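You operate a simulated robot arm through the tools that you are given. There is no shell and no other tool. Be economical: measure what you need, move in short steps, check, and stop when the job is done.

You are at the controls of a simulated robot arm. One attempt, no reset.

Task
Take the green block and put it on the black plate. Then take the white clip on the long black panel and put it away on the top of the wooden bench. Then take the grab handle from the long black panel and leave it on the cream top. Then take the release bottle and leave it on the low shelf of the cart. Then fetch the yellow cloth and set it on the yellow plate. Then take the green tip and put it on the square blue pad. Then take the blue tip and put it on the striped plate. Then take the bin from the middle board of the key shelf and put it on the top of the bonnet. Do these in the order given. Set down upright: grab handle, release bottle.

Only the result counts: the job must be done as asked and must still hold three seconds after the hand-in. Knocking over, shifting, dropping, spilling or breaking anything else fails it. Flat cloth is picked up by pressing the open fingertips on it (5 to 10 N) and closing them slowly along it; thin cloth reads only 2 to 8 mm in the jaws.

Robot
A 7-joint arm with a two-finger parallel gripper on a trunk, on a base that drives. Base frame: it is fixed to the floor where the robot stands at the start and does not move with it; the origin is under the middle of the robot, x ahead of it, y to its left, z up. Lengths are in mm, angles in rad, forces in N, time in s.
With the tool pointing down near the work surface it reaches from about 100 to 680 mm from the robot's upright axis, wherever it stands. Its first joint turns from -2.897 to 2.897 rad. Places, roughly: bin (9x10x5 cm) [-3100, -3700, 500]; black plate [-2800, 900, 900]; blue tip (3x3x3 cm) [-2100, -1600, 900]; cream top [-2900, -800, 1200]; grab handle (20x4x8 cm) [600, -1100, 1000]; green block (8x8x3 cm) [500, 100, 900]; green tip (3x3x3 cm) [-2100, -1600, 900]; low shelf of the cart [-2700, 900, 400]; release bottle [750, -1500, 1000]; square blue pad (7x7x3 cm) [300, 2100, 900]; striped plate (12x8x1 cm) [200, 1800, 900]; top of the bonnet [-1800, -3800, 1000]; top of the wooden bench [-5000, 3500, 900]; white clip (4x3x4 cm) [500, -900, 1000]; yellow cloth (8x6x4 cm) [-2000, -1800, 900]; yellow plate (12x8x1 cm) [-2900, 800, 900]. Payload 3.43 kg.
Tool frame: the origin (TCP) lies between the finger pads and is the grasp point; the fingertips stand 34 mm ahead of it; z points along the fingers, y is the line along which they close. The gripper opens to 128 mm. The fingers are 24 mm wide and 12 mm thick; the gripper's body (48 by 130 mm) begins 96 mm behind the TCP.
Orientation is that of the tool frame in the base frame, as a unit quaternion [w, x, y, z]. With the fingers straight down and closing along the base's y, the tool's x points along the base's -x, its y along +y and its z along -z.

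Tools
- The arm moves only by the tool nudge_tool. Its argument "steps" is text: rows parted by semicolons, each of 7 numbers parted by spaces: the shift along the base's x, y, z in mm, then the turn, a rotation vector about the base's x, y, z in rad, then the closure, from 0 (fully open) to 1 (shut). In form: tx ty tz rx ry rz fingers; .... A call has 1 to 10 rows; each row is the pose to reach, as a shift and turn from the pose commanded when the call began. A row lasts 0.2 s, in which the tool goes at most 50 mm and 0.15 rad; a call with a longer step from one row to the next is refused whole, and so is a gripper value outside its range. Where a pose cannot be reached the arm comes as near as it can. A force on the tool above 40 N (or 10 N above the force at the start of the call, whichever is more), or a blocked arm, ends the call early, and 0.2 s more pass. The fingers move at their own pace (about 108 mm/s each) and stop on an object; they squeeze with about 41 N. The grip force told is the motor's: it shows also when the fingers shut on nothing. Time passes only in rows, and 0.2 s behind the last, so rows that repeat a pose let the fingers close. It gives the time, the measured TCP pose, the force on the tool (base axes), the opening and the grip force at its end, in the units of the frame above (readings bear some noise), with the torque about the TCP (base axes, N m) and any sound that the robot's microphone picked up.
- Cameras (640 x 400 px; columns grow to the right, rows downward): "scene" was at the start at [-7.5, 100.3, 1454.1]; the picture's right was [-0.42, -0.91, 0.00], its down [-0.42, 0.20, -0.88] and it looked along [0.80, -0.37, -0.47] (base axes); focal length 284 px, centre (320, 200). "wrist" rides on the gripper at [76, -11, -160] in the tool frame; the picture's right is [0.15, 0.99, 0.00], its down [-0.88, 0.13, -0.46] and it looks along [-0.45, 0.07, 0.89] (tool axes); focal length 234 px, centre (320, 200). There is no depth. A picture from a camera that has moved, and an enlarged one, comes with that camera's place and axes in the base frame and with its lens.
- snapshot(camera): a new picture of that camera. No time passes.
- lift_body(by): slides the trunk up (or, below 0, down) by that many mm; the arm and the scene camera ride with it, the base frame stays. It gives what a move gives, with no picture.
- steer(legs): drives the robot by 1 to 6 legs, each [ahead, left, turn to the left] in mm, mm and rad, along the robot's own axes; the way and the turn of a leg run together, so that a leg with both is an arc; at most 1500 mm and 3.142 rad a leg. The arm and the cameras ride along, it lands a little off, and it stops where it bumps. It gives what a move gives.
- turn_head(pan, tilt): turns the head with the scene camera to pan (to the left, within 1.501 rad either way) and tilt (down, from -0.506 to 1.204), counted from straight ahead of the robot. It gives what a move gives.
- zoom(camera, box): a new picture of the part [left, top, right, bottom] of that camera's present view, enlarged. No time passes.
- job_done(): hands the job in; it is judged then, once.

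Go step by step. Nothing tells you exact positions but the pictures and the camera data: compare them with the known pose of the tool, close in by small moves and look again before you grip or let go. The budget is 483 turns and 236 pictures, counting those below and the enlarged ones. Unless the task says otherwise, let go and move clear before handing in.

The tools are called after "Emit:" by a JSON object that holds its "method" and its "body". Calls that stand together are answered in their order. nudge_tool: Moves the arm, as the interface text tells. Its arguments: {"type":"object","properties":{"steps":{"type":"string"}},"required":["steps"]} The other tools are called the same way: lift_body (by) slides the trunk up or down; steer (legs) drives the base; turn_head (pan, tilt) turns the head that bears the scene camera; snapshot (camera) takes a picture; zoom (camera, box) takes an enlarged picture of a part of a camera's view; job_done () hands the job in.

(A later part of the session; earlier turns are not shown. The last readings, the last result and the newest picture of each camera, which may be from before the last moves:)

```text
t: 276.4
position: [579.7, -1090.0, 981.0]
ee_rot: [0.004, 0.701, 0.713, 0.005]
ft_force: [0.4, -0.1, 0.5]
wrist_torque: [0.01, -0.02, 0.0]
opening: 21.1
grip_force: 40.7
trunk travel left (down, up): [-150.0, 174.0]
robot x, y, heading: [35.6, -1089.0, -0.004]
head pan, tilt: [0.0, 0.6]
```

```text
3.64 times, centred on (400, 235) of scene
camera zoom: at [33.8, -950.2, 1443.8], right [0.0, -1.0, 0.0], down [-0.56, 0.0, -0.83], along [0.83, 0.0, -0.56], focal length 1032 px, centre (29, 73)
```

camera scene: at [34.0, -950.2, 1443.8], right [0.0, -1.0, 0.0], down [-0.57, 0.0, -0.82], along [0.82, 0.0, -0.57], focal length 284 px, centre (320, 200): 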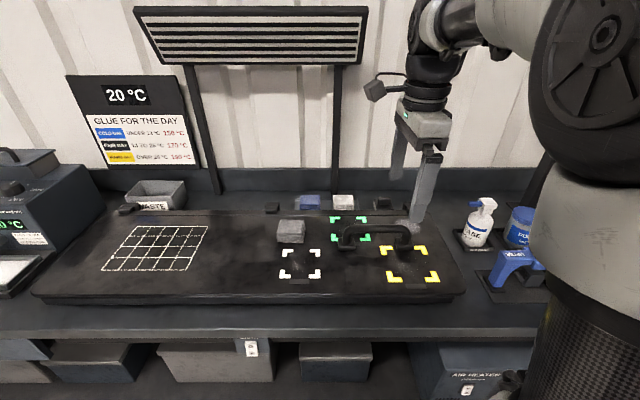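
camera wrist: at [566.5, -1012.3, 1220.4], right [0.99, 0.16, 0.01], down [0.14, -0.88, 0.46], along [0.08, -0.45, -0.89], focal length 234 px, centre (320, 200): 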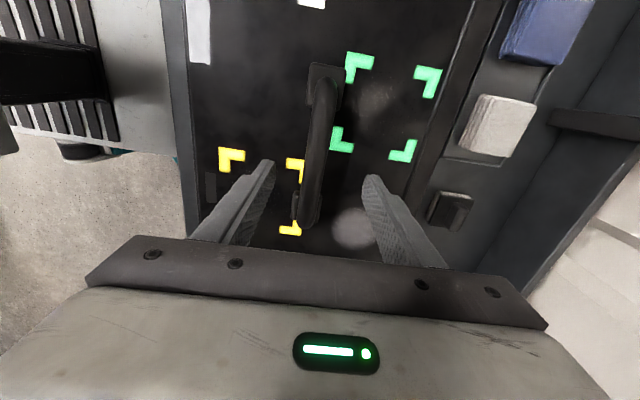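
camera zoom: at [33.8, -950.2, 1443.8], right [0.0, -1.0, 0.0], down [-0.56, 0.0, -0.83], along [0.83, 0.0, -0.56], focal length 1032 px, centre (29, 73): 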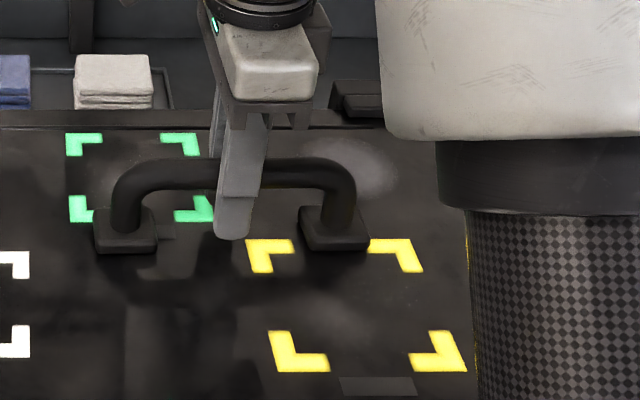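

Gripped at 21 mm in the middle. I lift gently.

Emit:
{"method": "nudge_tool", "body": {"steps": "0 0 2 0 0 0 1; 0 0 5 0 0 0 1; 0 0 10 0 0 0 1; 0 0 20 0 0 0 1; 0 0 40 0 0 0 1; 0 0 70 0 0 0 1; 0 0 105 0 0 0 1; 0 0 140 0 0 0 1; 0 0 170 0 0 0 1; 0 0 190 0 0 0 1"}}

Emit:
{"method": "snapshot", "body": {"camera": "scene"}}

```text
t: 278.6
position: [580.1, -1089.7, 1171.4]
ee_rot: [0.003, 0.701, 0.713, 0.005]
ft_force: [-0.9, 0.0, -1.5]
wrist_torque: [-0.01, -0.02, -0.04]
opening: 21.0
grip_force: 40.9
trunk travel left (down, up): [-150.0, 174.0]
robot x, y, heading: [33.3, -1089.7, -0.003]
head pan, tilt: [0.0, 0.6]
```

```text
164 pictures are left
camera scene: at [33.8, -950.2, 1443.8], right [0.0, -1.0, 0.0], down [-0.56, 0.0, -0.83], along [0.83, 0.0, -0.56], focal length 284 px, centre (320, 200)
```

scene: 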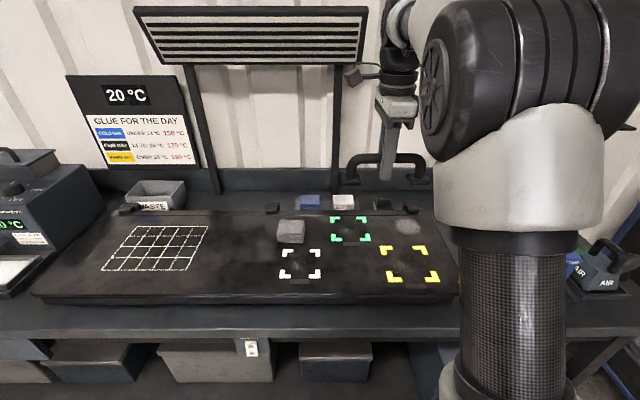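

Held upright. I draw it in, turn round and drive toward the red trolley with the cream top at [-2900, −800].

Emit:
{"method": "nudge_tool", "body": {"steps": "-10 0 5 0 0 0 1; -30 0 15 0 0 0 1; -60 0 25 0 0 0 1; -95 0 35 0 0 0 1; -130 0 45 0 0 0 1; -165 0 55 0 0 0 1; -195 0 65 0 0 0 1; -215 0 75 0 0 0 1; -225 0 80 0 0 0 1"}}

Emit:
{"method": "steer", "body": {"legs": [[-350, 0, 0], [0, 0, 3.14], [1350, -290, 0]]}}

Emit:
{"method": "turn_head", "body": {"pan": 0.1, "tilt": 0.35}}

Emit:
{"method": "snapshot", "body": {"camera": "scene"}}

```text
t: 280.6
position: [353.2, -1089.9, 1248.6]
ee_rot: [0.003, 0.701, 0.713, 0.004]
ft_force: [-0.4, -0.4, -1.0]
wrist_torque: [0.01, -0.01, -0.01]
opening: 21.2
grip_force: 41.0
trunk travel left (down, up): [-150.0, 174.0]
robot x, y, heading: [34.1, -1088.2, -0.006]
head pan, tilt: [0.0, 0.6]
```

```text
t: 296.9
position: [-1977.1, -798.1, 1249.8]
ee_rot: [0.004, 0.715, -0.699, -0.004]
ft_force: [0.0, -0.2, -2.3]
wrist_torque: [0.02, -0.02, 0.0]
opening: 21.1
grip_force: 40.8
trunk travel left (down, up): [-150.0, 174.0]
robot x, y, heading: [-1658.9, -797.0, -3.142]
head pan, tilt: [0.0, 0.6]
```

```text
t: 297.7
position: [-1976.0, -797.9, 1249.0]
ee_rot: [0.004, 0.715, -0.699, -0.003]
ft_force: [-0.1, 0.2, -1.3]
wrist_torque: [-0.01, 0.0, 0.01]
opening: 20.8
grip_force: 41.2
trunk travel left (down, up): [-150.0, 174.0]
robot x, y, heading: [-1656.6, -798.1, -3.142]
head pan, tilt: [0.099, 0.351]
```

```text
163 pictures are left
camera scene: at [-1661.4, -949.4, 1466.5], right [-0.1, 0.99, 0.0], down [0.34, 0.03, -0.94], along [-0.93, -0.09, -0.34], focal length 284 px, centre (320, 200)
```

scene: 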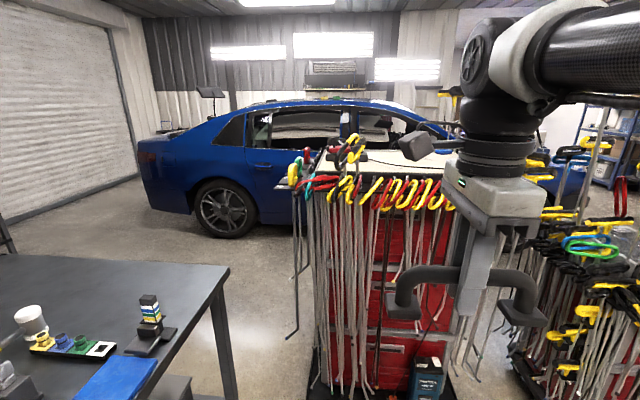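

The cream top shows behind the hung tools. I raise the trunk for a better view and clearance.

Emit:
{"method": "lift_body", "body": {"by": 170}}

Emit:
{"method": "snapshot", "body": {"camera": "scene"}}

Emit:
{"method": "snapshot", "body": {"camera": "wrist"}}

```text
t: 299.6
position: [-1976.7, -798.6, 1419.8]
ee_rot: [0.005, 0.715, -0.699, -0.003]
ft_force: [0.1, -0.6, -0.7]
wrist_torque: [0.0, 0.0, 0.01]
opening: 21.0
grip_force: 41.3
trunk travel left (down, up): [-320.0, 4.0]
robot x, y, heading: [-1659.6, -801.4, -3.145]
head pan, tilt: [0.099, 0.351]
```

```text
162 pictures are left
camera scene: at [-1661.4, -949.4, 1636.5], right [-0.1, 0.99, 0.0], down [0.34, 0.03, -0.94], along [-0.93, -0.09, -0.34], focal length 284 px, centre (320, 200)
```

scene: 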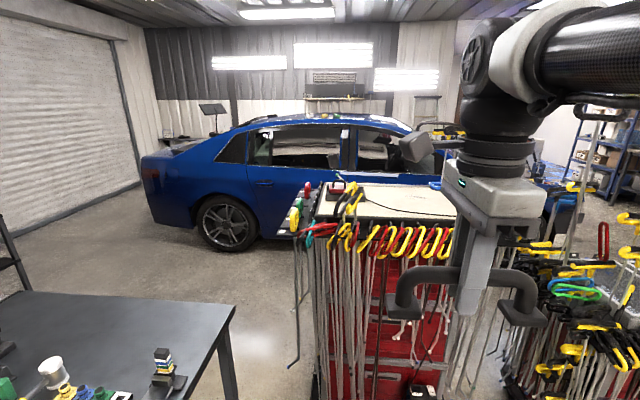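

```text
161 pictures are left
camera wrist: at [-1961.9, -873.3, 1579.4], right [-0.99, -0.17, 0.01], down [-0.14, 0.88, 0.46], along [-0.09, 0.45, -0.89], focal length 234 px, centre (320, 200)
```

wrist: 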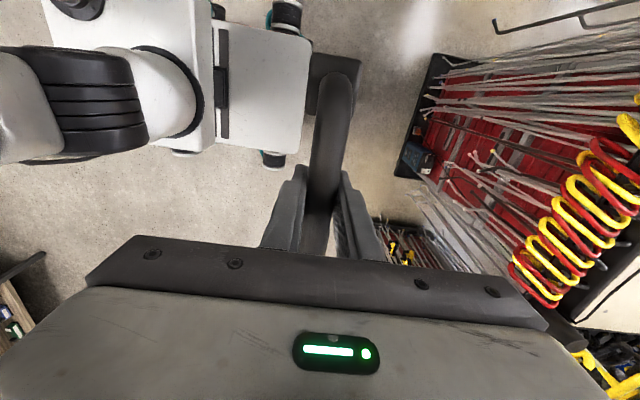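

The cream top spans about x −2690…−3100, y −1020…−600. I drive nearer and look down on it.

Emit:
{"method": "steer", "body": {"legs": [[560, 30, 0.0]]}}

Emit:
{"method": "turn_head", "body": {"pan": 0.0, "tilt": 0.6}}

Emit:
{"method": "snapshot", "body": {"camera": "scene"}}

Emit:
{"method": "snapshot", "body": {"camera": "wrist"}}

```text
t: 302.8
position: [-2534.8, -827.4, 1419.5]
ee_rot: [0.004, 0.713, -0.701, -0.003]
ft_force: [-0.2, -0.9, -1.0]
wrist_torque: [-0.02, -0.01, -0.02]
opening: 20.9
grip_force: 40.8
trunk travel left (down, up): [-320.0, 4.0]
robot x, y, heading: [-2216.1, -826.2, 3.143]
head pan, tilt: [0.099, 0.351]
```

```text
t: 303.6
position: [-2534.0, -826.3, 1418.9]
ee_rot: [0.004, 0.714, -0.7, -0.003]
ft_force: [-0.5, -0.1, -1.1]
wrist_torque: [-0.02, -0.02, 0.03]
opening: 21.0
grip_force: 40.7
trunk travel left (down, up): [-320.0, 4.0]
robot x, y, heading: [-2218.4, -828.2, 3.135]
head pan, tilt: [0.0, 0.6]
```

```text
160 pictures are left
camera scene: at [-2214.8, -969.4, 1613.8], right [0.0, 1.0, 0.0], down [0.56, 0.0, -0.83], along [-0.83, 0.0, -0.56], focal length 284 px, centre (320, 200)
```

scene: 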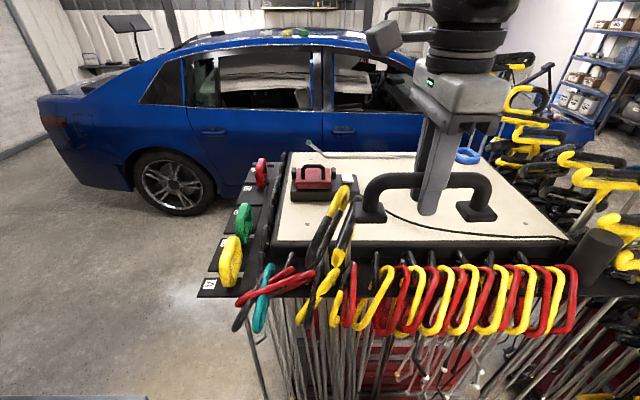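

```text
159 pictures are left
camera wrist: at [-2519.3, -901.4, 1579.5], right [-0.99, -0.16, 0.01], down [-0.14, 0.88, 0.46], along [-0.08, 0.45, -0.89], focal length 234 px, centre (320, 200)
```

wrist: 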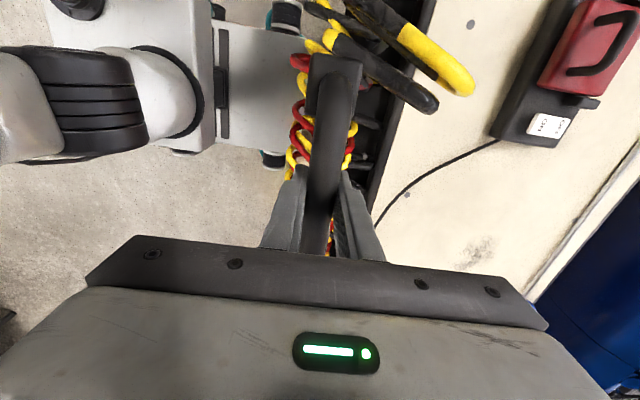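

The cream spot around [-2870, −730] is free of the cable and the device. I shift the base slightly and carry the handle over.

Emit:
{"method": "steer", "body": {"legs": [[45, -85, 0.006]]}}

Emit:
{"method": "nudge_tool", "body": {"steps": "-10 0 0 0 0 0 1; -30 2 0 0 0 0 1; -60 5 0 0 0 0 1; -95 8 0 0 0 0 1; -130 11 0 0 0 0 1; -165 14 0 0 0 0 1; -200 17 0 0 0 0 1; -230 18 0 0 0 0 1; -255 18 0 0 0 0 1; -270 18 0 0 0 0 1"}}

Emit:
{"method": "snapshot", "body": {"camera": "scene"}}

Emit:
{"method": "snapshot", "body": {"camera": "wrist"}}

```text
t: 305.1
position: [-2540.9, -750.6, 1418.5]
ee_rot: [0.005, 0.717, -0.697, -0.004]
ft_force: [1.3, -1.0, -1.1]
wrist_torque: [0.02, -0.01, -0.02]
opening: 21.0
grip_force: 40.4
trunk travel left (down, up): [-320.0, 4.0]
robot x, y, heading: [-2229.0, -751.0, -3.136]
head pan, tilt: [0.0, 0.6]
stopped in leg 1: the robot was blocked; the commanded pose is now the measured one
```

```text
t: 307.3
position: [-2812.5, -732.5, 1419.5]
ee_rot: [0.004, 0.717, -0.697, -0.003]
ft_force: [-0.1, 1.1, -0.7]
wrist_torque: [0.0, -0.02, -0.01]
opening: 20.8
grip_force: 40.5
trunk travel left (down, up): [-320.0, 4.0]
robot x, y, heading: [-2226.3, -748.7, -3.137]
head pan, tilt: [0.0, 0.6]
```

```text
158 pictures are left
camera scene: at [-2221.7, -889.7, 1613.8], right [-0.01, 1.0, 0.0], down [0.57, 0.0, -0.82], along [-0.82, -0.01, -0.57], focal length 284 px, centre (320, 200)
```

scene: 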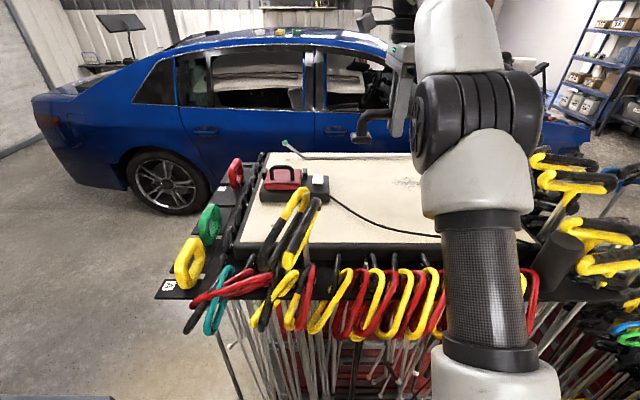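

```text
157 pictures are left
camera wrist: at [-2797.3, -806.9, 1579.4], right [-0.98, -0.17, 0.01], down [-0.15, 0.88, 0.46], along [-0.09, 0.45, -0.89], focal length 234 px, centre (320, 200)
```

wrist: 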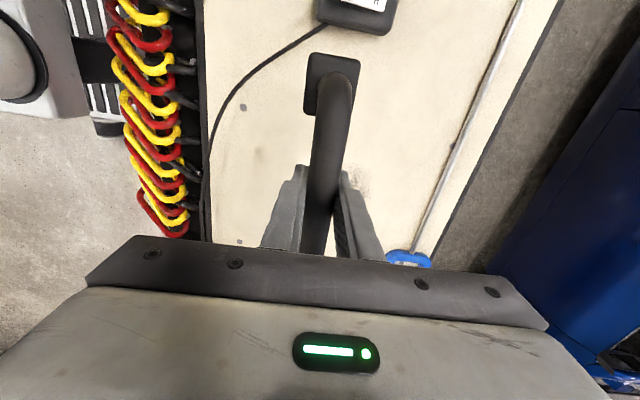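

The spot is free. I set the target at [-2830, −712] and lower in stages.

Emit:
{"method": "nudge_tool", "body": {"steps": "-5 6 -5 0 0 0 1; -12 14 -15 0 0 0 1; -18 20 -35 0 0 0 1; -18 20 -60 0 0 0 1; -18 20 -85 0 0 0 1; -18 20 -105 0 0 0 1; -18 20 -120 0 0 0 1; -18 20 -125 0 0 0 1"}}

Emit:
{"method": "snapshot", "body": {"camera": "wrist"}}

Emit:
{"method": "snapshot", "body": {"camera": "scene"}}

```text
t: 309.1
position: [-2829.3, -712.4, 1294.1]
ee_rot: [0.004, 0.717, -0.697, -0.003]
ft_force: [-0.2, -0.4, -1.0]
wrist_torque: [0.01, -0.01, -0.02]
opening: 21.3
grip_force: 41.3
trunk travel left (down, up): [-320.0, 4.0]
robot x, y, heading: [-2221.8, -749.5, -3.128]
head pan, tilt: [0.0, 0.6]
```

```text
156 pictures are left
camera wrist: at [-2814.3, -786.9, 1454.5], right [-0.98, -0.17, 0.01], down [-0.15, 0.88, 0.46], along [-0.09, 0.45, -0.89], focal length 234 px, centre (320, 200)
```

wrist: 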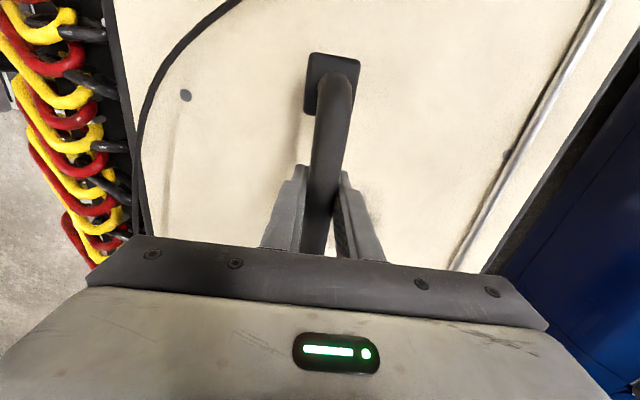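

```text
155 pictures are left
camera scene: at [-2221.2, -889.8, 1613.8], right [-0.01, 1.0, 0.0], down [0.56, 0.0, -0.82], along [-0.82, -0.01, -0.57], focal length 284 px, centre (320, 200)
```

scene: 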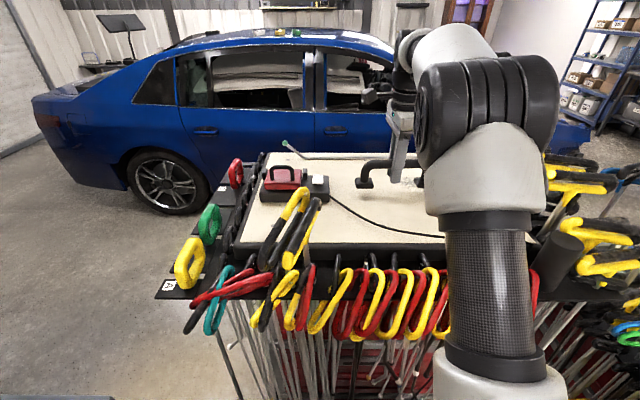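

Close above the top. I lower in small steps to contact.

Emit:
{"method": "nudge_tool", "body": {"steps": "0 0 -4 0 0 0 1; 0 0 -8 0 0 0 1; 0 0 -12 0 0 0 1; 0 0 -16 0 0 0 1; 0 0 -19 0 0 0 1; 0 0 -22 0 0 0 1; 0 0 -25 0 0 0 1; 0 0 -28 0 0 0 1; 0 0 -30 0 0 0 1"}}

```text
t: 311.1
position: [-2828.6, -712.0, 1268.8]
ee_rot: [0.006, 0.717, -0.697, -0.006]
ft_force: [4.9, -0.5, 23.0]
wrist_torque: [0.12, -0.01, -0.01]
opening: 20.8
grip_force: 41.0
trunk travel left (down, up): [-320.0, 4.0]
robot x, y, heading: [-2227.9, -751.2, -3.131]
head pan, tilt: [0.0, 0.6]
```

Contact. I relieve, open, and rise.

Emit:
{"method": "nudge_tool", "body": {"steps": "0 0 4 0 0 0 1; 0 0 5 0 0 0 0.8; 0 0 5 0 0 0 0.6; 0 0 5 0 0 0 0.5; 0 0 5 0 0 0 0.5; 0 0 20 0 0 0 0.5; 0 0 55 0 0 0 0.5; 0 0 100 0 0 0 0.5; 0 0 145 0 0 0 0.5"}}

Emit:
{"method": "snapshot", "body": {"camera": "wrist"}}

Emit:
{"method": "zoom", "body": {"camera": "scene", "box": [240, 120, 500, 280]}}

```text
t: 313.1
position: [-2831.6, -711.2, 1408.4]
ee_rot: [0.003, 0.717, -0.697, -0.001]
ft_force: [-0.7, 0.2, 0.7]
wrist_torque: [-0.03, 0.02, 0.0]
opening: 64.2
grip_force: 0.0
trunk travel left (down, up): [-320.0, 4.0]
robot x, y, heading: [-2223.4, -747.5, -3.127]
head pan, tilt: [0.0, 0.6]
```

```text
154 pictures are left
camera wrist: at [-2817.0, -785.7, 1568.6], right [-0.98, -0.17, 0.01], down [-0.15, 0.88, 0.45], along [-0.08, 0.45, -0.89], focal length 234 px, centre (320, 200)
```

wrist: 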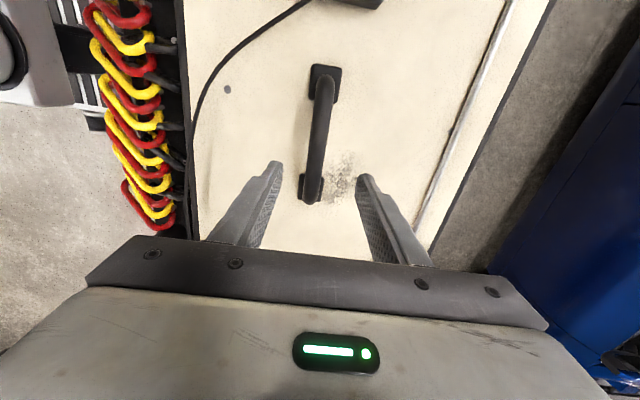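

```text
2.46 times, centred on (370, 200) of scene
camera zoom: at [-2222.4, -889.4, 1613.8], right [-0.01, 1.0, 0.0], down [0.57, 0.0, -0.82], along [-0.82, -0.01, -0.57], focal length 698 px, centre (197, 200)
```

zoom: 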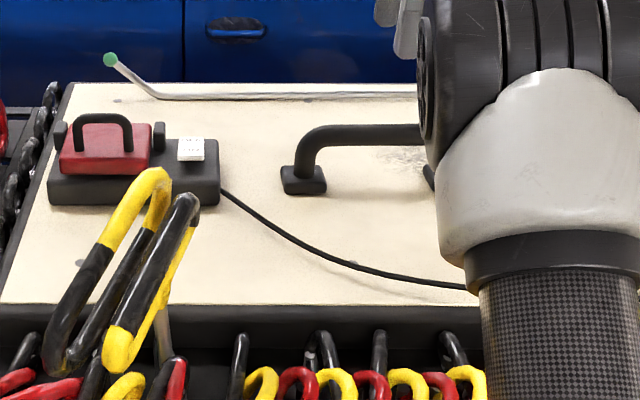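

The handle stands upright on the cream top. Next the release bottle: I retract, lower the trunk, and drive to the bench's right end.

Emit:
{"method": "nudge_tool", "body": {"steps": "45 0 0 0 0 0 0.5; 90 0 0 0 0 0 0.5; 135 0 0 0 0 0 0.5; 180 0 0 0 0 0 0.5; 225 0 0 0 0 0 0.5; 255 0 0 0 0 0 0.5"}}

Emit:
{"method": "steer", "body": {"legs": [[-550, 0, 0], [0, 0, 3.13], [1150, -350, 0], [500, -200, 0]]}}

Emit:
{"method": "lift_body", "body": {"by": -170}}

Emit:
{"method": "turn_head", "body": {"pan": 0.0, "tilt": 0.5}}

Emit:
{"method": "snapshot", "body": {"camera": "scene"}}

```text
t: 314.5
position: [-2573.1, -711.2, 1408.5]
ee_rot: [0.004, 0.717, -0.697, -0.003]
ft_force: [-1.1, 0.2, -0.3]
wrist_torque: [-0.01, -0.01, 0.0]
opening: 63.8
grip_force: 0.1
trunk travel left (down, up): [-320.0, 4.0]
robot x, y, heading: [-2223.5, -747.8, -3.14]
head pan, tilt: [0.0, 0.6]
```

```text
t: 333.6
position: [325.4, -1351.5, 1408.4]
ee_rot: [0.003, 0.701, 0.713, 0.004]
ft_force: [-0.1, 0.4, -0.8]
wrist_torque: [0.0, 0.01, 0.0]
opening: 64.0
grip_force: 0.0
trunk travel left (down, up): [-320.0, 4.0]
robot x, y, heading: [-25.2, -1311.2, -0.003]
head pan, tilt: [0.0, 0.6]
```

```text
t: 335.5
position: [326.5, -1350.1, 1240.2]
ee_rot: [0.002, 0.701, 0.713, 0.005]
ft_force: [-0.1, 0.0, -0.4]
wrist_torque: [0.03, -0.02, 0.02]
opening: 64.2
grip_force: 0.0
trunk travel left (down, up): [-150.0, 174.0]
robot x, y, heading: [-22.7, -1312.7, -0.007]
head pan, tilt: [0.0, 0.6]
```

```text
t: 336.2
position: [325.7, -1351.1, 1240.4]
ee_rot: [0.004, 0.701, 0.713, 0.005]
ft_force: [-0.1, -0.1, -0.4]
wrist_torque: [0.01, 0.05, 0.02]
opening: 64.1
grip_force: 0.0
trunk travel left (down, up): [-150.0, 174.0]
robot x, y, heading: [-21.3, -1306.5, -0.006]
head pan, tilt: [0.0, 0.499]
```

```text
152 pictures are left
camera scene: at [-22.9, -1171.4, 1452.8], right [0.0, -1.0, 0.0], down [-0.48, 0.0, -0.88], along [0.88, 0.0, -0.48], focal length 284 px, centre (320, 200)
```

scene: 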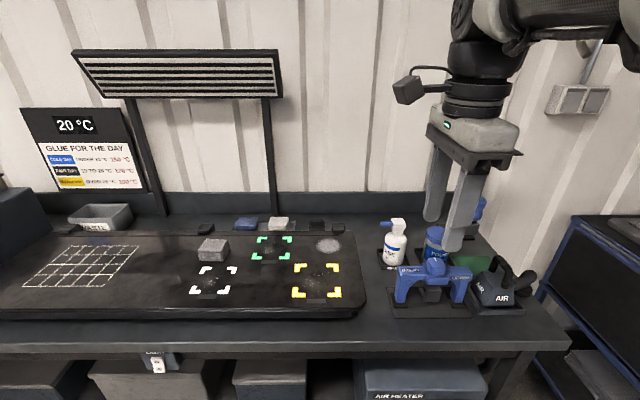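

Emit:
{"method": "zoom", "body": {"camera": "scene", "box": [360, 180, 520, 300]}}

Emit:
{"method": "snapshot", "body": {"camera": "wrist"}}

```text
3.33 times, centred on (440, 240) of scene
camera zoom: at [-22.9, -1171.4, 1452.8], right [0.0, -1.0, 0.0], down [-0.48, 0.0, -0.88], along [0.88, 0.0, -0.48], focal length 946 px, centre (-80, 67)
```

zoom: 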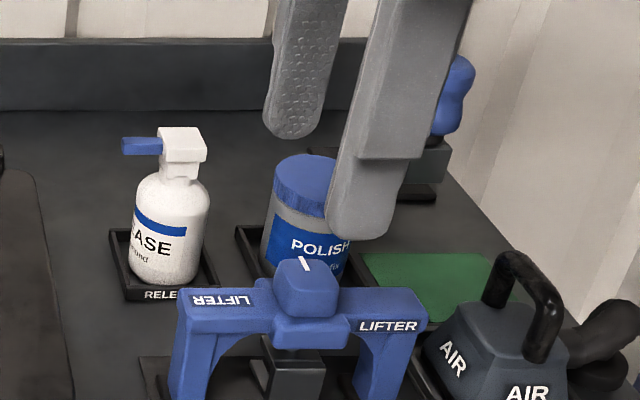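

```text
150 pictures are left
camera wrist: at [312.4, -1274.8, 1400.1], right [0.99, 0.16, 0.01], down [0.14, -0.88, 0.46], along [0.08, -0.45, -0.89], focal length 234 px, centre (320, 200)
```

wrist: 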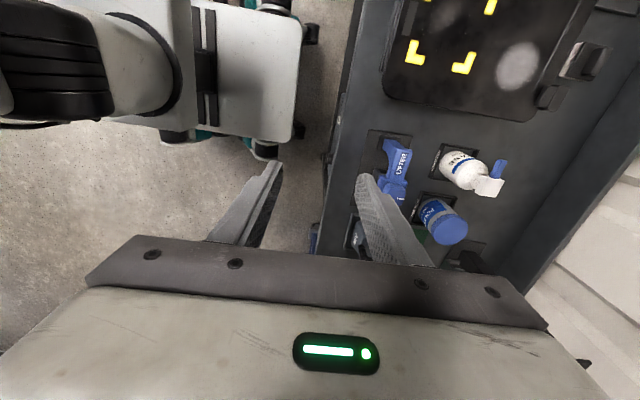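

The RELEASE bottle stands in a small tray at about [645, −1391], head top ≈ 1030. Since it must go under the cart's top, I'll grip it by the body with the tool tilted ~40° forward, closing along y. First I turn the tool here in free space.

Emit:
{"method": "nudge_tool", "body": {"steps": "0 0 0 0 0 0.15 0.3; 0 0 0 0 0 0.3 0.3; 0 0 0 0 0 0.45 0.3; 0 0 0 0 0 0.6 0.3; 0 0 0 0 0 0.75 0.3; 0 0 0 0 0 0.9 0.3; 0 0 0 0 0 1.05 0.3; 0 0 0 0 0 1.2 0.3; 0 0 0 0 0 1.35 0.3; 0 0 0 0 0 1.5 0.3"}}

Emit:
{"method": "nudge_tool", "body": {"steps": "0 0 0 0 0 0.054 0.3; 0 0 0 0 0 0.054 0.3"}}

Emit:
{"method": "nudge_tool", "body": {"steps": "0 0 0 0 -0.14 0 0.3; 0 0 0 0 -0.28 0 0.3; 0 0 0 0 -0.42 0 0.3; 0 0 0 0 -0.56 0 0.3; 0 0 0 0 -0.7 0 0.3; 0 0 0 0 -0.7 0 0.3"}}

Emit:
{"method": "snapshot", "body": {"camera": "wrist"}}

```text
t: 338.4
position: [326.4, -1349.8, 1239.3]
ee_rot: [-0.001, 0.026, 1.0, 0.006]
ft_force: [-1.0, 0.9, -0.7]
wrist_torque: [0.01, 0.04, -0.03]
opening: 89.6
grip_force: 0.0
trunk travel left (down, up): [-150.0, 174.0]
robot x, y, heading: [-23.9, -1313.0, -0.006]
head pan, tilt: [0.0, 0.499]
```

```text
t: 339.0
position: [326.0, -1350.7, 1239.0]
ee_rot: [-0.001, 0.0, 1.0, 0.006]
ft_force: [-0.5, -0.5, 0.5]
wrist_torque: [0.02, 0.02, -0.04]
opening: 90.0
grip_force: 0.0
trunk travel left (down, up): [-150.0, 174.0]
robot x, y, heading: [-22.4, -1310.9, -0.006]
head pan, tilt: [0.0, 0.499]
```

```text
t: 340.4
position: [326.8, -1351.5, 1239.5]
ee_rot: [0.343, -0.002, 0.939, 0.005]
ft_force: [0.4, 0.5, 0.0]
wrist_torque: [0.0, -0.06, -0.03]
opening: 89.7
grip_force: 0.0
trunk travel left (down, up): [-150.0, 174.0]
robot x, y, heading: [-22.3, -1313.2, -0.006]
head pan, tilt: [0.0, 0.499]
```

```text
149 pictures are left
camera wrist: at [165.6, -1362.9, 1313.7], right [-0.12, 0.99, -0.09], down [0.38, 0.13, 0.92], along [0.92, 0.08, -0.39], focal length 234 px, centre (320, 200)
```

wrist: 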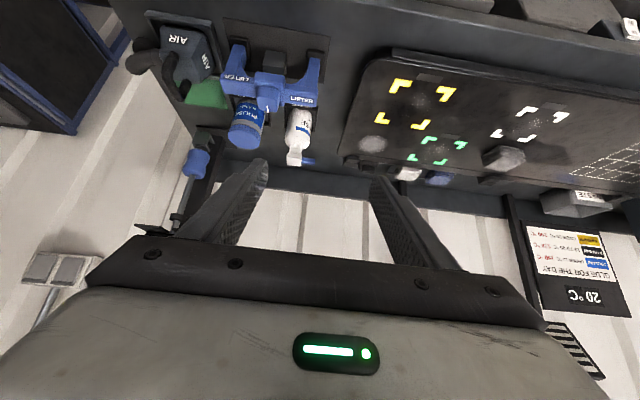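

The tilt is right and the bottle lies at y ≈ −1390. I drive 90 mm ahead and 40 mm right, then re-measure.

Emit:
{"method": "steer", "body": {"legs": [[90, -40, 0.004]]}}

Emit:
{"method": "nudge_tool", "body": {"steps": "20 0 0 0 0 0 0.3; 50 0 -20 0 0 0 0.3; 70 0 -40 0 0 0 0.3; 90 0 -60 0 0 0 0.3; 90 0 -60 0 0 0 0.3"}}

Emit:
{"method": "snapshot", "body": {"camera": "wrist"}}

Emit:
{"method": "snapshot", "body": {"camera": "scene"}}

```text
t: 341.5
position: [416.3, -1387.8, 1239.9]
ee_rot: [0.343, -0.004, 0.939, 0.006]
ft_force: [0.5, -0.3, -0.5]
wrist_torque: [0.02, -0.03, -0.01]
opening: 89.8
grip_force: 0.1
trunk travel left (down, up): [-150.0, 174.0]
robot x, y, heading: [63.8, -1348.0, -0.003]
head pan, tilt: [0.0, 0.499]
```

```text
t: 342.7
position: [508.0, -1389.1, 1180.2]
ee_rot: [0.341, -0.003, 0.94, 0.006]
ft_force: [0.2, -0.7, 1.0]
wrist_torque: [-0.01, 0.01, -0.01]
opening: 89.6
grip_force: 0.0
trunk travel left (down, up): [-150.0, 174.0]
robot x, y, heading: [61.4, -1350.5, 0.002]
head pan, tilt: [0.0, 0.499]
```

```text
148 pictures are left
camera wrist: at [346.2, -1402.2, 1254.4], right [-0.12, 0.99, -0.09], down [0.38, 0.13, 0.92], along [0.92, 0.08, -0.39], focal length 234 px, centre (320, 200)
```

wrist: 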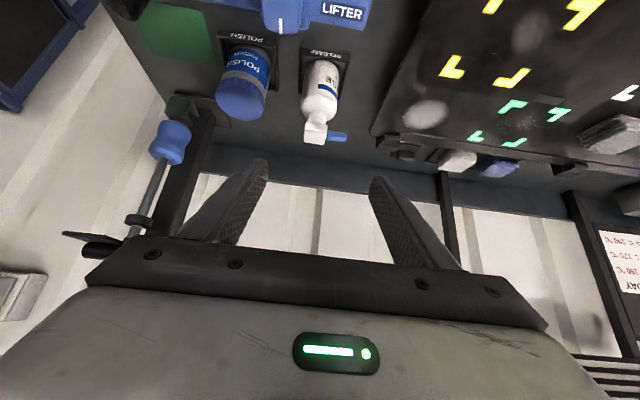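

```text
147 pictures are left
camera scene: at [66.2, -1211.0, 1452.9], right [0.0, -1.0, 0.0], down [-0.48, 0.0, -0.88], along [0.88, 0.0, -0.48], focal length 284 px, centre (320, 200)
```

scene: 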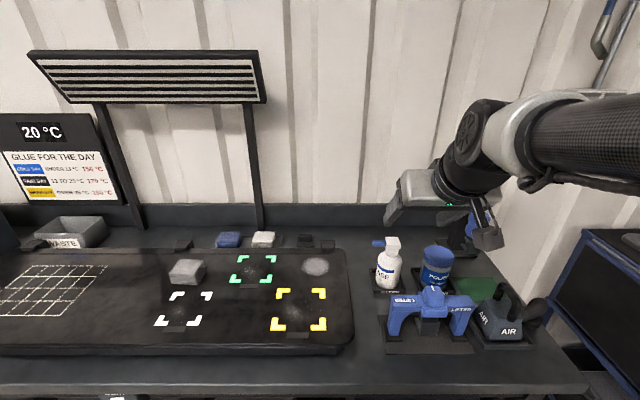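

Emit:
{"method": "zoom", "body": {"camera": "scene", "box": [350, 220, 480, 320]}}

Emit:
{"method": "zoom", "body": {"camera": "wrist", "box": [210, 30, 370, 150]}}

```text
4.00 times, centred on (415, 270) of scene
camera zoom: at [66.2, -1211.0, 1452.9], right [0.0, -1.0, 0.0], down [-0.48, 0.0, -0.88], along [0.88, 0.0, -0.48], focal length 1135 px, centre (-60, -80)
```

zoom: 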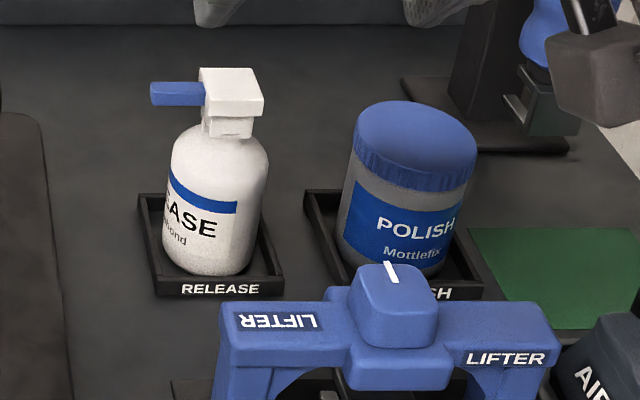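

```text
3.33 times, centred on (290, 90) of wrist
camera zoom: at [346.2, -1402.2, 1254.4], right [-0.12, 0.99, -0.09], down [0.38, 0.13, 0.92], along [0.92, 0.08, -0.39], focal length 781 px, centre (420, 567)
```

zoom: 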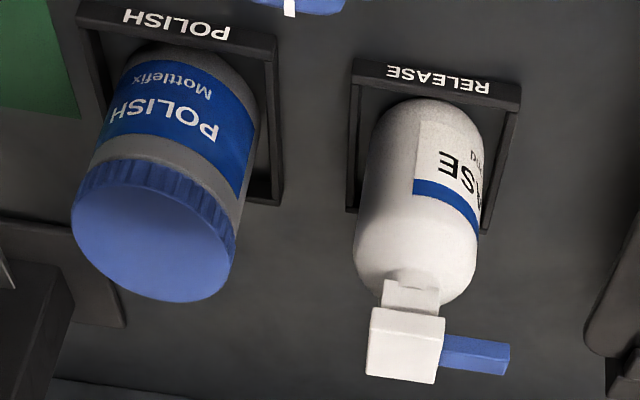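

Bottle centre [642, −1393], diameter ≈ 69, with about 45 mm to the polish jar. I move to the start of a slanted approach line.

Emit:
{"method": "nudge_tool", "body": {"steps": "15 -2 -35 0 0 0 0.3; 30 -3 -75 0 0 0 0.3; 45 -4 -115 0 0 0 0.3; 57 -4 -148 0 0 0 0.3; 57 -4 -148 0 0 0 0.3"}}

Emit:
{"method": "snapshot", "body": {"camera": "wrist"}}

Emit:
{"method": "zoom", "body": {"camera": "scene", "box": [340, 180, 520, 320]}}

```text
t: 343.9
position: [563.3, -1392.9, 1032.7]
ee_rot: [0.343, -0.003, 0.939, 0.005]
ft_force: [0.5, 0.1, 0.4]
wrist_torque: [0.0, 0.0, -0.02]
opening: 89.8
grip_force: 0.0
trunk travel left (down, up): [-150.0, 174.0]
robot x, y, heading: [66.9, -1351.5, -0.001]
head pan, tilt: [0.0, 0.499]
```

```text
144 pictures are left
camera wrist: at [403.4, -1405.8, 1105.9], right [-0.12, 0.99, -0.09], down [0.38, 0.13, 0.92], along [0.92, 0.08, -0.39], focal length 234 px, centre (320, 200)
```

wrist: 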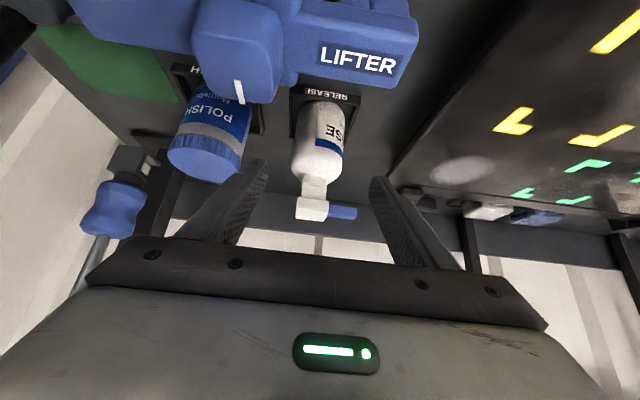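

```text
2.86 times, centred on (430, 250) of scene
camera zoom: at [66.2, -1211.0, 1452.9], right [0.0, -1.0, 0.0], down [-0.48, 0.0, -0.88], along [0.88, 0.0, -0.48], focal length 811 px, centre (6, 57)
```

zoom: 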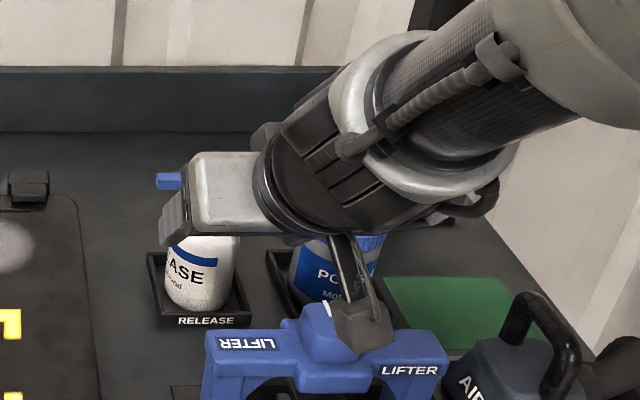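

The lifter stands higher than thought and my wrist camera would brush it. I'll approach with the tool also yawed 30° to come from the left, over the free panel side; I rise and turn first.

Emit:
{"method": "nudge_tool", "body": {"steps": "-20 5 40 0 0 0 0.3; -40 10 85 0 0 0 0.3; -55 15 130 0 0 -0.13 0.3; -55 25 140 0 0 -0.26 0.3; -55 35 140 0 0 -0.39 0.3; -50 40 140 0 0 -0.52 0.3; -30 40 120 0 0 -0.52 0.3; -10 40 80 0 0 -0.52 0.3; 5 39 40 0 0 -0.52 0.3; 12 38 0 0 0 -0.52 0.3"}}

Emit:
{"method": "snapshot", "body": {"camera": "wrist"}}

Emit:
{"method": "zoom", "body": {"camera": "scene", "box": [340, 180, 520, 320]}}

```text
t: 346.1
position: [575.0, -1353.5, 1031.2]
ee_rot: [0.332, 0.238, 0.909, -0.083]
ft_force: [-0.2, 0.5, -0.4]
wrist_torque: [0.02, 0.01, -0.01]
opening: 89.7
grip_force: 0.1
trunk travel left (down, up): [-150.0, 174.0]
robot x, y, heading: [66.4, -1351.5, 0.002]
head pan, tilt: [0.0, 0.499]
```

```text
142 pictures are left
camera wrist: at [428.8, -1285.4, 1105.2], right [0.38, 0.92, -0.09], down [0.39, -0.08, 0.92], along [0.84, -0.39, -0.39], focal length 234 px, centre (320, 200)
```

wrist: 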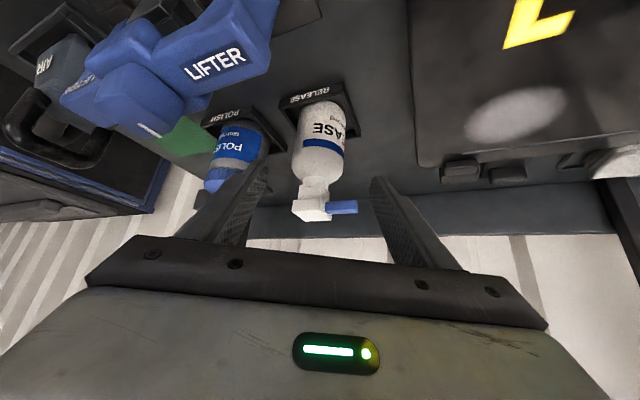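

```text
2.86 times, centred on (430, 250) of scene
camera zoom: at [66.0, -1210.9, 1452.9], right [0.0, -1.0, 0.0], down [-0.48, 0.0, -0.88], along [0.88, 0.0, -0.48], focal length 811 px, centre (6, 57)
```

zoom: 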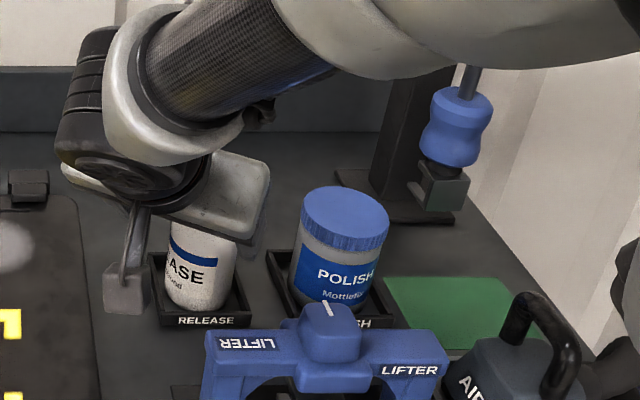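

Aligned along the slanted line and the camera is clear of the lifter. I slide in along the tool axis.

Emit:
{"method": "nudge_tool", "body": {"steps": "11 -6 -15 0 0 0 0.3; 22 -13 -31 0 0 0 0.3; 33 -19 -46 0 0 0 0.3; 44 -26 -61 0 0 0 0.3; 55 -32 -76 0 0 0 0.3; 66 -39 -91 0 0 0 0.3; 66 -39 -91 0 0 0 0.3"}}

Emit:
{"method": "snapshot", "body": {"camera": "wrist"}}

Emit:
{"method": "zoom", "body": {"camera": "scene", "box": [340, 180, 520, 320]}}

```text
t: 347.7
position: [641.1, -1394.5, 940.2]
ee_rot: [0.332, 0.238, 0.909, -0.083]
ft_force: [0.2, -1.4, 0.2]
wrist_torque: [0.0, 0.0, -0.03]
opening: 89.7
grip_force: 0.0
trunk travel left (down, up): [-150.0, 174.0]
robot x, y, heading: [65.4, -1349.9, -0.002]
head pan, tilt: [0.0, 0.499]
```

```text
140 pictures are left
camera wrist: at [495.3, -1325.6, 1014.5], right [0.38, 0.92, -0.09], down [0.39, -0.08, 0.92], along [0.84, -0.39, -0.39], focal length 234 px, centre (320, 200)
```

wrist: 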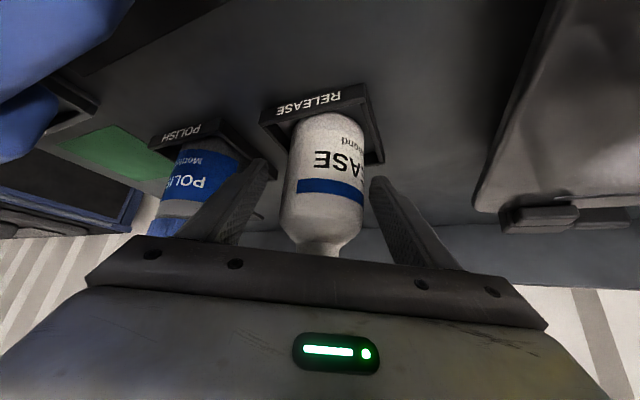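

```text
2.86 times, centred on (430, 250) of scene
camera zoom: at [66.2, -1211.0, 1452.9], right [0.0, -1.0, 0.0], down [-0.48, 0.0, -0.88], along [0.88, 0.0, -0.48], focal length 811 px, centre (6, 57)
```

zoom: 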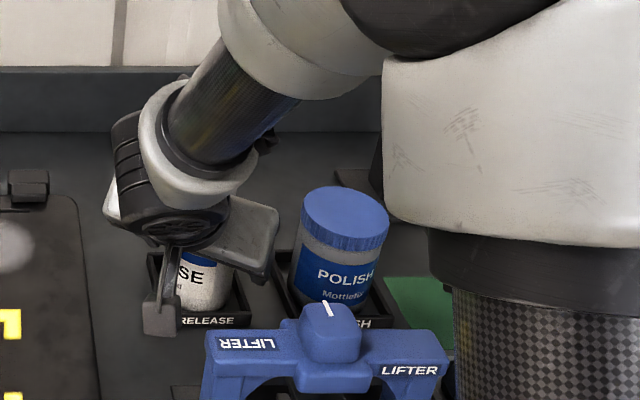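

Bottle is between the fingers. I close on it.

Emit:
{"method": "nudge_tool", "body": {"steps": "0 0 0 0 0 0 0.36; 0 0 0 0 0 0 0.42; 0 0 0 0 0 0 0.5; 0 0 0 0 0 0 0.7; 0 0 0 0 0 0 1; 0 0 0 0 0 0 1; 0 0 2 0 0 0 1; 0 0 5 0 0 0 1; 0 0 9 0 0 0 1; 0 0 14 0 0 0 1"}}

Emit:
{"method": "snapshot", "body": {"camera": "wrist"}}

```text
t: 349.9
position: [641.0, -1393.4, 954.9]
ee_rot: [0.331, 0.238, 0.909, -0.082]
ft_force: [0.2, -0.4, -2.7]
wrist_torque: [-0.05, 0.01, 0.0]
opening: 60.1
grip_force: 41.1
trunk travel left (down, up): [-150.0, 174.0]
robot x, y, heading: [63.2, -1354.3, -0.001]
head pan, tilt: [0.0, 0.499]
```

```text
138 pictures are left
camera wrist: at [495.1, -1324.9, 1028.6], right [0.38, 0.92, -0.09], down [0.39, -0.08, 0.92], along [0.84, -0.39, -0.39], focal length 234 px, centre (320, 200)
```

wrist: 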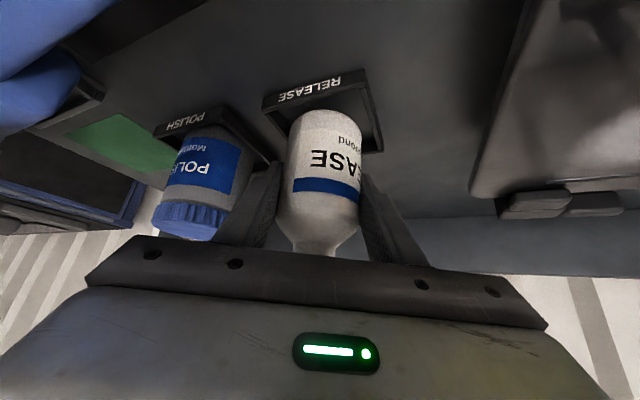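

Held at 60 mm. I raise it, then draw it in while keeping it upright.

Emit:
{"method": "nudge_tool", "body": {"steps": "0 0 8 0 0 0 1; 0 0 20 0 0 0 1; 0 0 40 0 0 0 1; 0 0 65 0 0 0 1; 0 0 90 0 0 0 1; 0 0 120 0 0 0 1; 0 0 150 0 0 0 1; 0 0 180 0 0 0 1; 0 0 205 0 0 0 1; 0 0 220 0 0 0 1"}}

Emit:
{"method": "nudge_tool", "body": {"steps": "-10 2 0 0 0 0 1; -25 5 0 0 0 0 1; -45 9 0 0 0 0 1; -70 14 0 0 0 0 1; -95 18 0 0 0 0 1; -120 22 0 0 0 0 1; -145 26 0 0 0 0 1; -170 30 0 0 0 0 1; -190 33 0 0 0 0 1; -200 34 0 0 0 0 1"}}

Emit:
{"method": "snapshot", "body": {"camera": "scene"}}

```text
t: 352.1
position: [642.2, -1395.3, 1175.5]
ee_rot: [0.332, 0.238, 0.909, -0.083]
ft_force: [-0.3, 0.6, -2.6]
wrist_torque: [-0.02, 0.0, -0.02]
opening: 60.1
grip_force: 40.7
trunk travel left (down, up): [-150.0, 174.0]
robot x, y, heading: [63.0, -1349.6, 0.0]
head pan, tilt: [0.0, 0.499]
```

```text
t: 354.3
position: [440.9, -1361.0, 1174.4]
ee_rot: [0.33, 0.239, 0.91, -0.082]
ft_force: [0.7, -0.5, -2.6]
wrist_torque: [-0.04, 0.0, 0.02]
opening: 60.1
grip_force: 41.2
trunk travel left (down, up): [-150.0, 174.0]
robot x, y, heading: [66.0, -1351.2, 0.001]
head pan, tilt: [0.0, 0.499]
```

```text
137 pictures are left
camera scene: at [65.7, -1210.5, 1451.0], right [0.01, -1.0, 0.0], down [-0.5, 0.0, -0.87], along [0.87, 0.0, -0.5], focal length 284 px, centre (320, 200)
```

scene: 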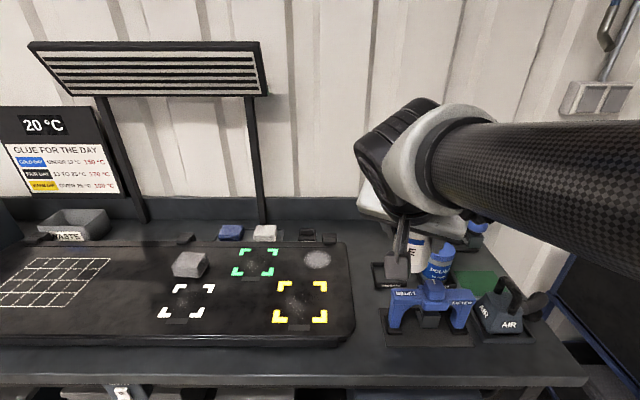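

I set out for the cart: back off, turn to face −y, and drive (rear first) to the lane beside the cart.

Emit:
{"method": "steer", "body": {"legs": [[-400, 0, 0], [0, 0, -1.571], [-1037, -455, 0], [-1037, -455, 0], [-1037, -455, 0]]}}

Emit:
{"method": "turn_head", "body": {"pan": 0.0, "tilt": 0.6}}

Emit:
{"method": "snapshot", "body": {"camera": "scene"}}

```text
t: 376.9
position: [-1715.9, 1380.4, 1175.7]
ee_rot: [0.177, 0.81, 0.476, -0.292]
ft_force: [-0.6, -0.1, -2.7]
wrist_torque: [0.03, 0.04, -0.02]
opening: 60.0
grip_force: 40.9
trunk travel left (down, up): [-150.0, 174.0]
robot x, y, heading: [-1709.8, 1754.7, -1.562]
head pan, tilt: [0.0, 0.499]
```

```text
t: 377.5
position: [-1716.3, 1381.0, 1174.4]
ee_rot: [0.177, 0.81, 0.477, -0.292]
ft_force: [0.0, 0.1, -1.7]
wrist_torque: [0.01, 0.04, -0.02]
opening: 60.1
grip_force: 40.7
trunk travel left (down, up): [-150.0, 174.0]
robot x, y, heading: [-1704.7, 1754.4, -1.566]
head pan, tilt: [0.0, 0.6]
```

```text
136 pictures are left
camera scene: at [-1567.1, 1756.6, 1445.1], right [-1.0, -0.03, 0.0], down [-0.01, 0.55, -0.83], along [0.02, -0.83, -0.55], focal length 284 px, centre (320, 200)
```

scene: 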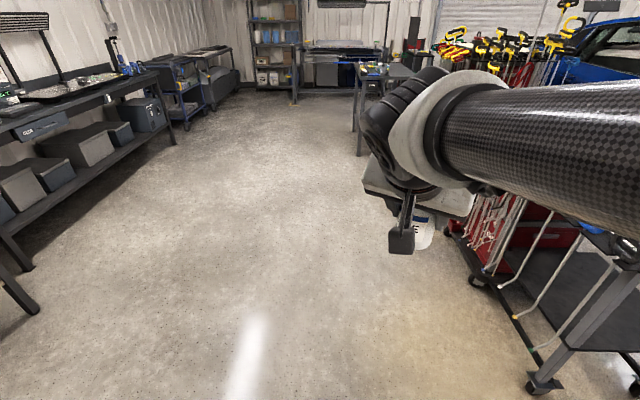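

I straighten the tool's yaw, then move sideways along the lane to face the cart's end.

Emit:
{"method": "nudge_tool", "body": {"steps": "0 0 0 0 0 0.13 1; 0 0 0 0 0 0.26 1; 0 0 0 0 0 0.39 1; 0 0 0 0 0 0.52 1; 0 0 0 0 0 0.52 1"}}

Emit:
{"method": "steer", "body": {"legs": [[0, -480, 0], [0, -490, 0]]}}

Emit:
{"method": "turn_head", "body": {"pan": 0.1, "tilt": 0.7}}

Emit:
{"method": "snapshot", "body": {"camera": "scene"}}

Emit:
{"method": "snapshot", "body": {"camera": "wrist"}}

```text
t: 378.7
position: [-1716.3, 1380.9, 1175.3]
ee_rot: [0.246, 0.661, 0.668, -0.237]
ft_force: [-0.3, -0.7, -2.5]
wrist_torque: [0.0, -0.01, 0.01]
opening: 59.9
grip_force: 41.3
trunk travel left (down, up): [-150.0, 174.0]
robot x, y, heading: [-1709.1, 1757.2, -1.569]
head pan, tilt: [0.0, 0.6]
```

```text
t: 388.7
position: [-2684.6, 1375.6, 1175.1]
ee_rot: [0.246, 0.66, 0.668, -0.237]
ft_force: [0.1, 0.5, -2.1]
wrist_torque: [0.03, 0.03, 0.02]
opening: 60.3
grip_force: 40.8
trunk travel left (down, up): [-150.0, 174.0]
robot x, y, heading: [-2680.8, 1753.0, -1.567]
head pan, tilt: [0.0, 0.6]
```

```text
t: 389.4
position: [-2683.0, 1374.8, 1174.5]
ee_rot: [0.246, 0.66, 0.669, -0.237]
ft_force: [0.5, -0.4, -3.1]
wrist_torque: [-0.02, 0.01, 0.01]
opening: 60.1
grip_force: 41.2
trunk travel left (down, up): [-150.0, 174.0]
robot x, y, heading: [-2678.0, 1749.2, -1.564]
head pan, tilt: [0.099, 0.7]
```

```text
135 pictures are left
camera scene: at [-2529.1, 1755.7, 1435.2], right [-0.99, -0.1, 0.0], down [-0.07, 0.64, -0.77], along [0.08, -0.76, -0.64], focal length 284 px, centre (320, 200)
```

scene: 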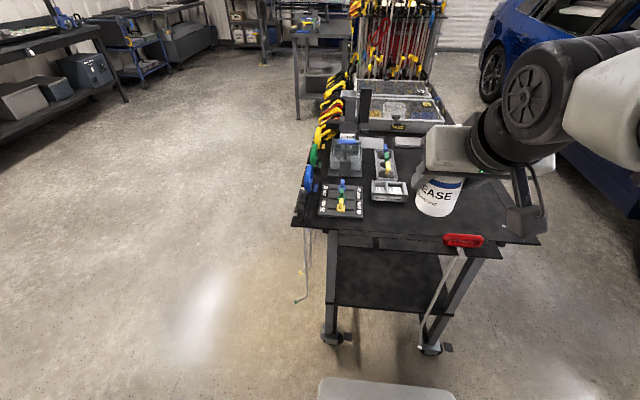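

```text
134 pictures are left
camera wrist: at [-2698.6, 1536.2, 1248.7], right [0.99, 0.13, -0.09], down [0.13, -0.38, 0.92], along [0.08, -0.92, -0.39], focal length 234 px, centre (320, 200)
```

wrist: 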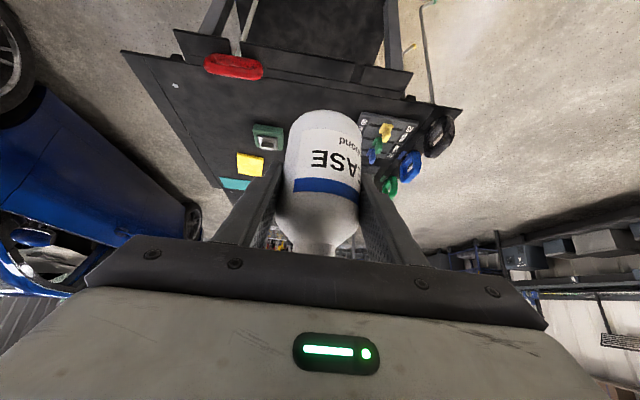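

The lane spot is good: I'm at [-2680, 1750] facing the cart. I lower the trunk and examine the shelf.

Emit:
{"method": "lift_body", "body": {"by": -148}}

Emit:
{"method": "turn_head", "body": {"pan": 0.15, "tilt": 0.8}}

Emit:
{"method": "snapshot", "body": {"camera": "scene"}}

```text
t: 391.1
position: [-2684.3, 1375.4, 1026.9]
ee_rot: [0.247, 0.66, 0.669, -0.237]
ft_force: [0.8, 0.3, -1.1]
wrist_torque: [0.03, 0.01, 0.01]
opening: 60.1
grip_force: 41.1
trunk travel left (down, up): [-2.0, 322.0]
robot x, y, heading: [-2675.6, 1751.2, -1.566]
head pan, tilt: [0.099, 0.7]
```

```text
t: 391.8
position: [-2684.0, 1375.2, 1027.2]
ee_rot: [0.247, 0.66, 0.669, -0.237]
ft_force: [-0.5, -0.4, -2.6]
wrist_torque: [-0.03, 0.0, -0.01]
opening: 59.6
grip_force: 40.2
trunk travel left (down, up): [-2.0, 322.0]
robot x, y, heading: [-2675.7, 1746.4, -1.566]
head pan, tilt: [0.15, 0.799]
```

```text
133 pictures are left
camera scene: at [-2525.5, 1760.5, 1278.9], right [-0.99, -0.15, 0.0], down [-0.11, 0.71, -0.7], along [0.11, -0.69, -0.72], focal length 284 px, centre (320, 200)
```

scene: 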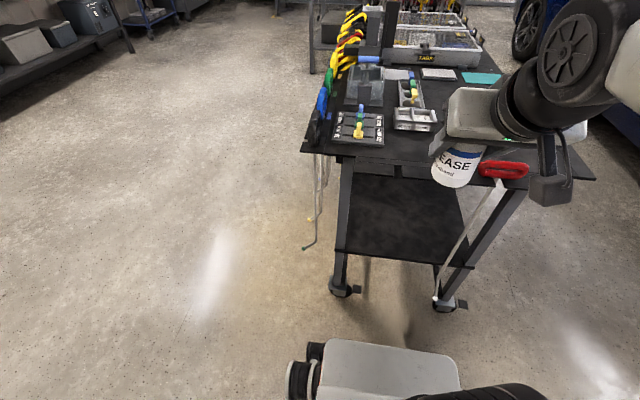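

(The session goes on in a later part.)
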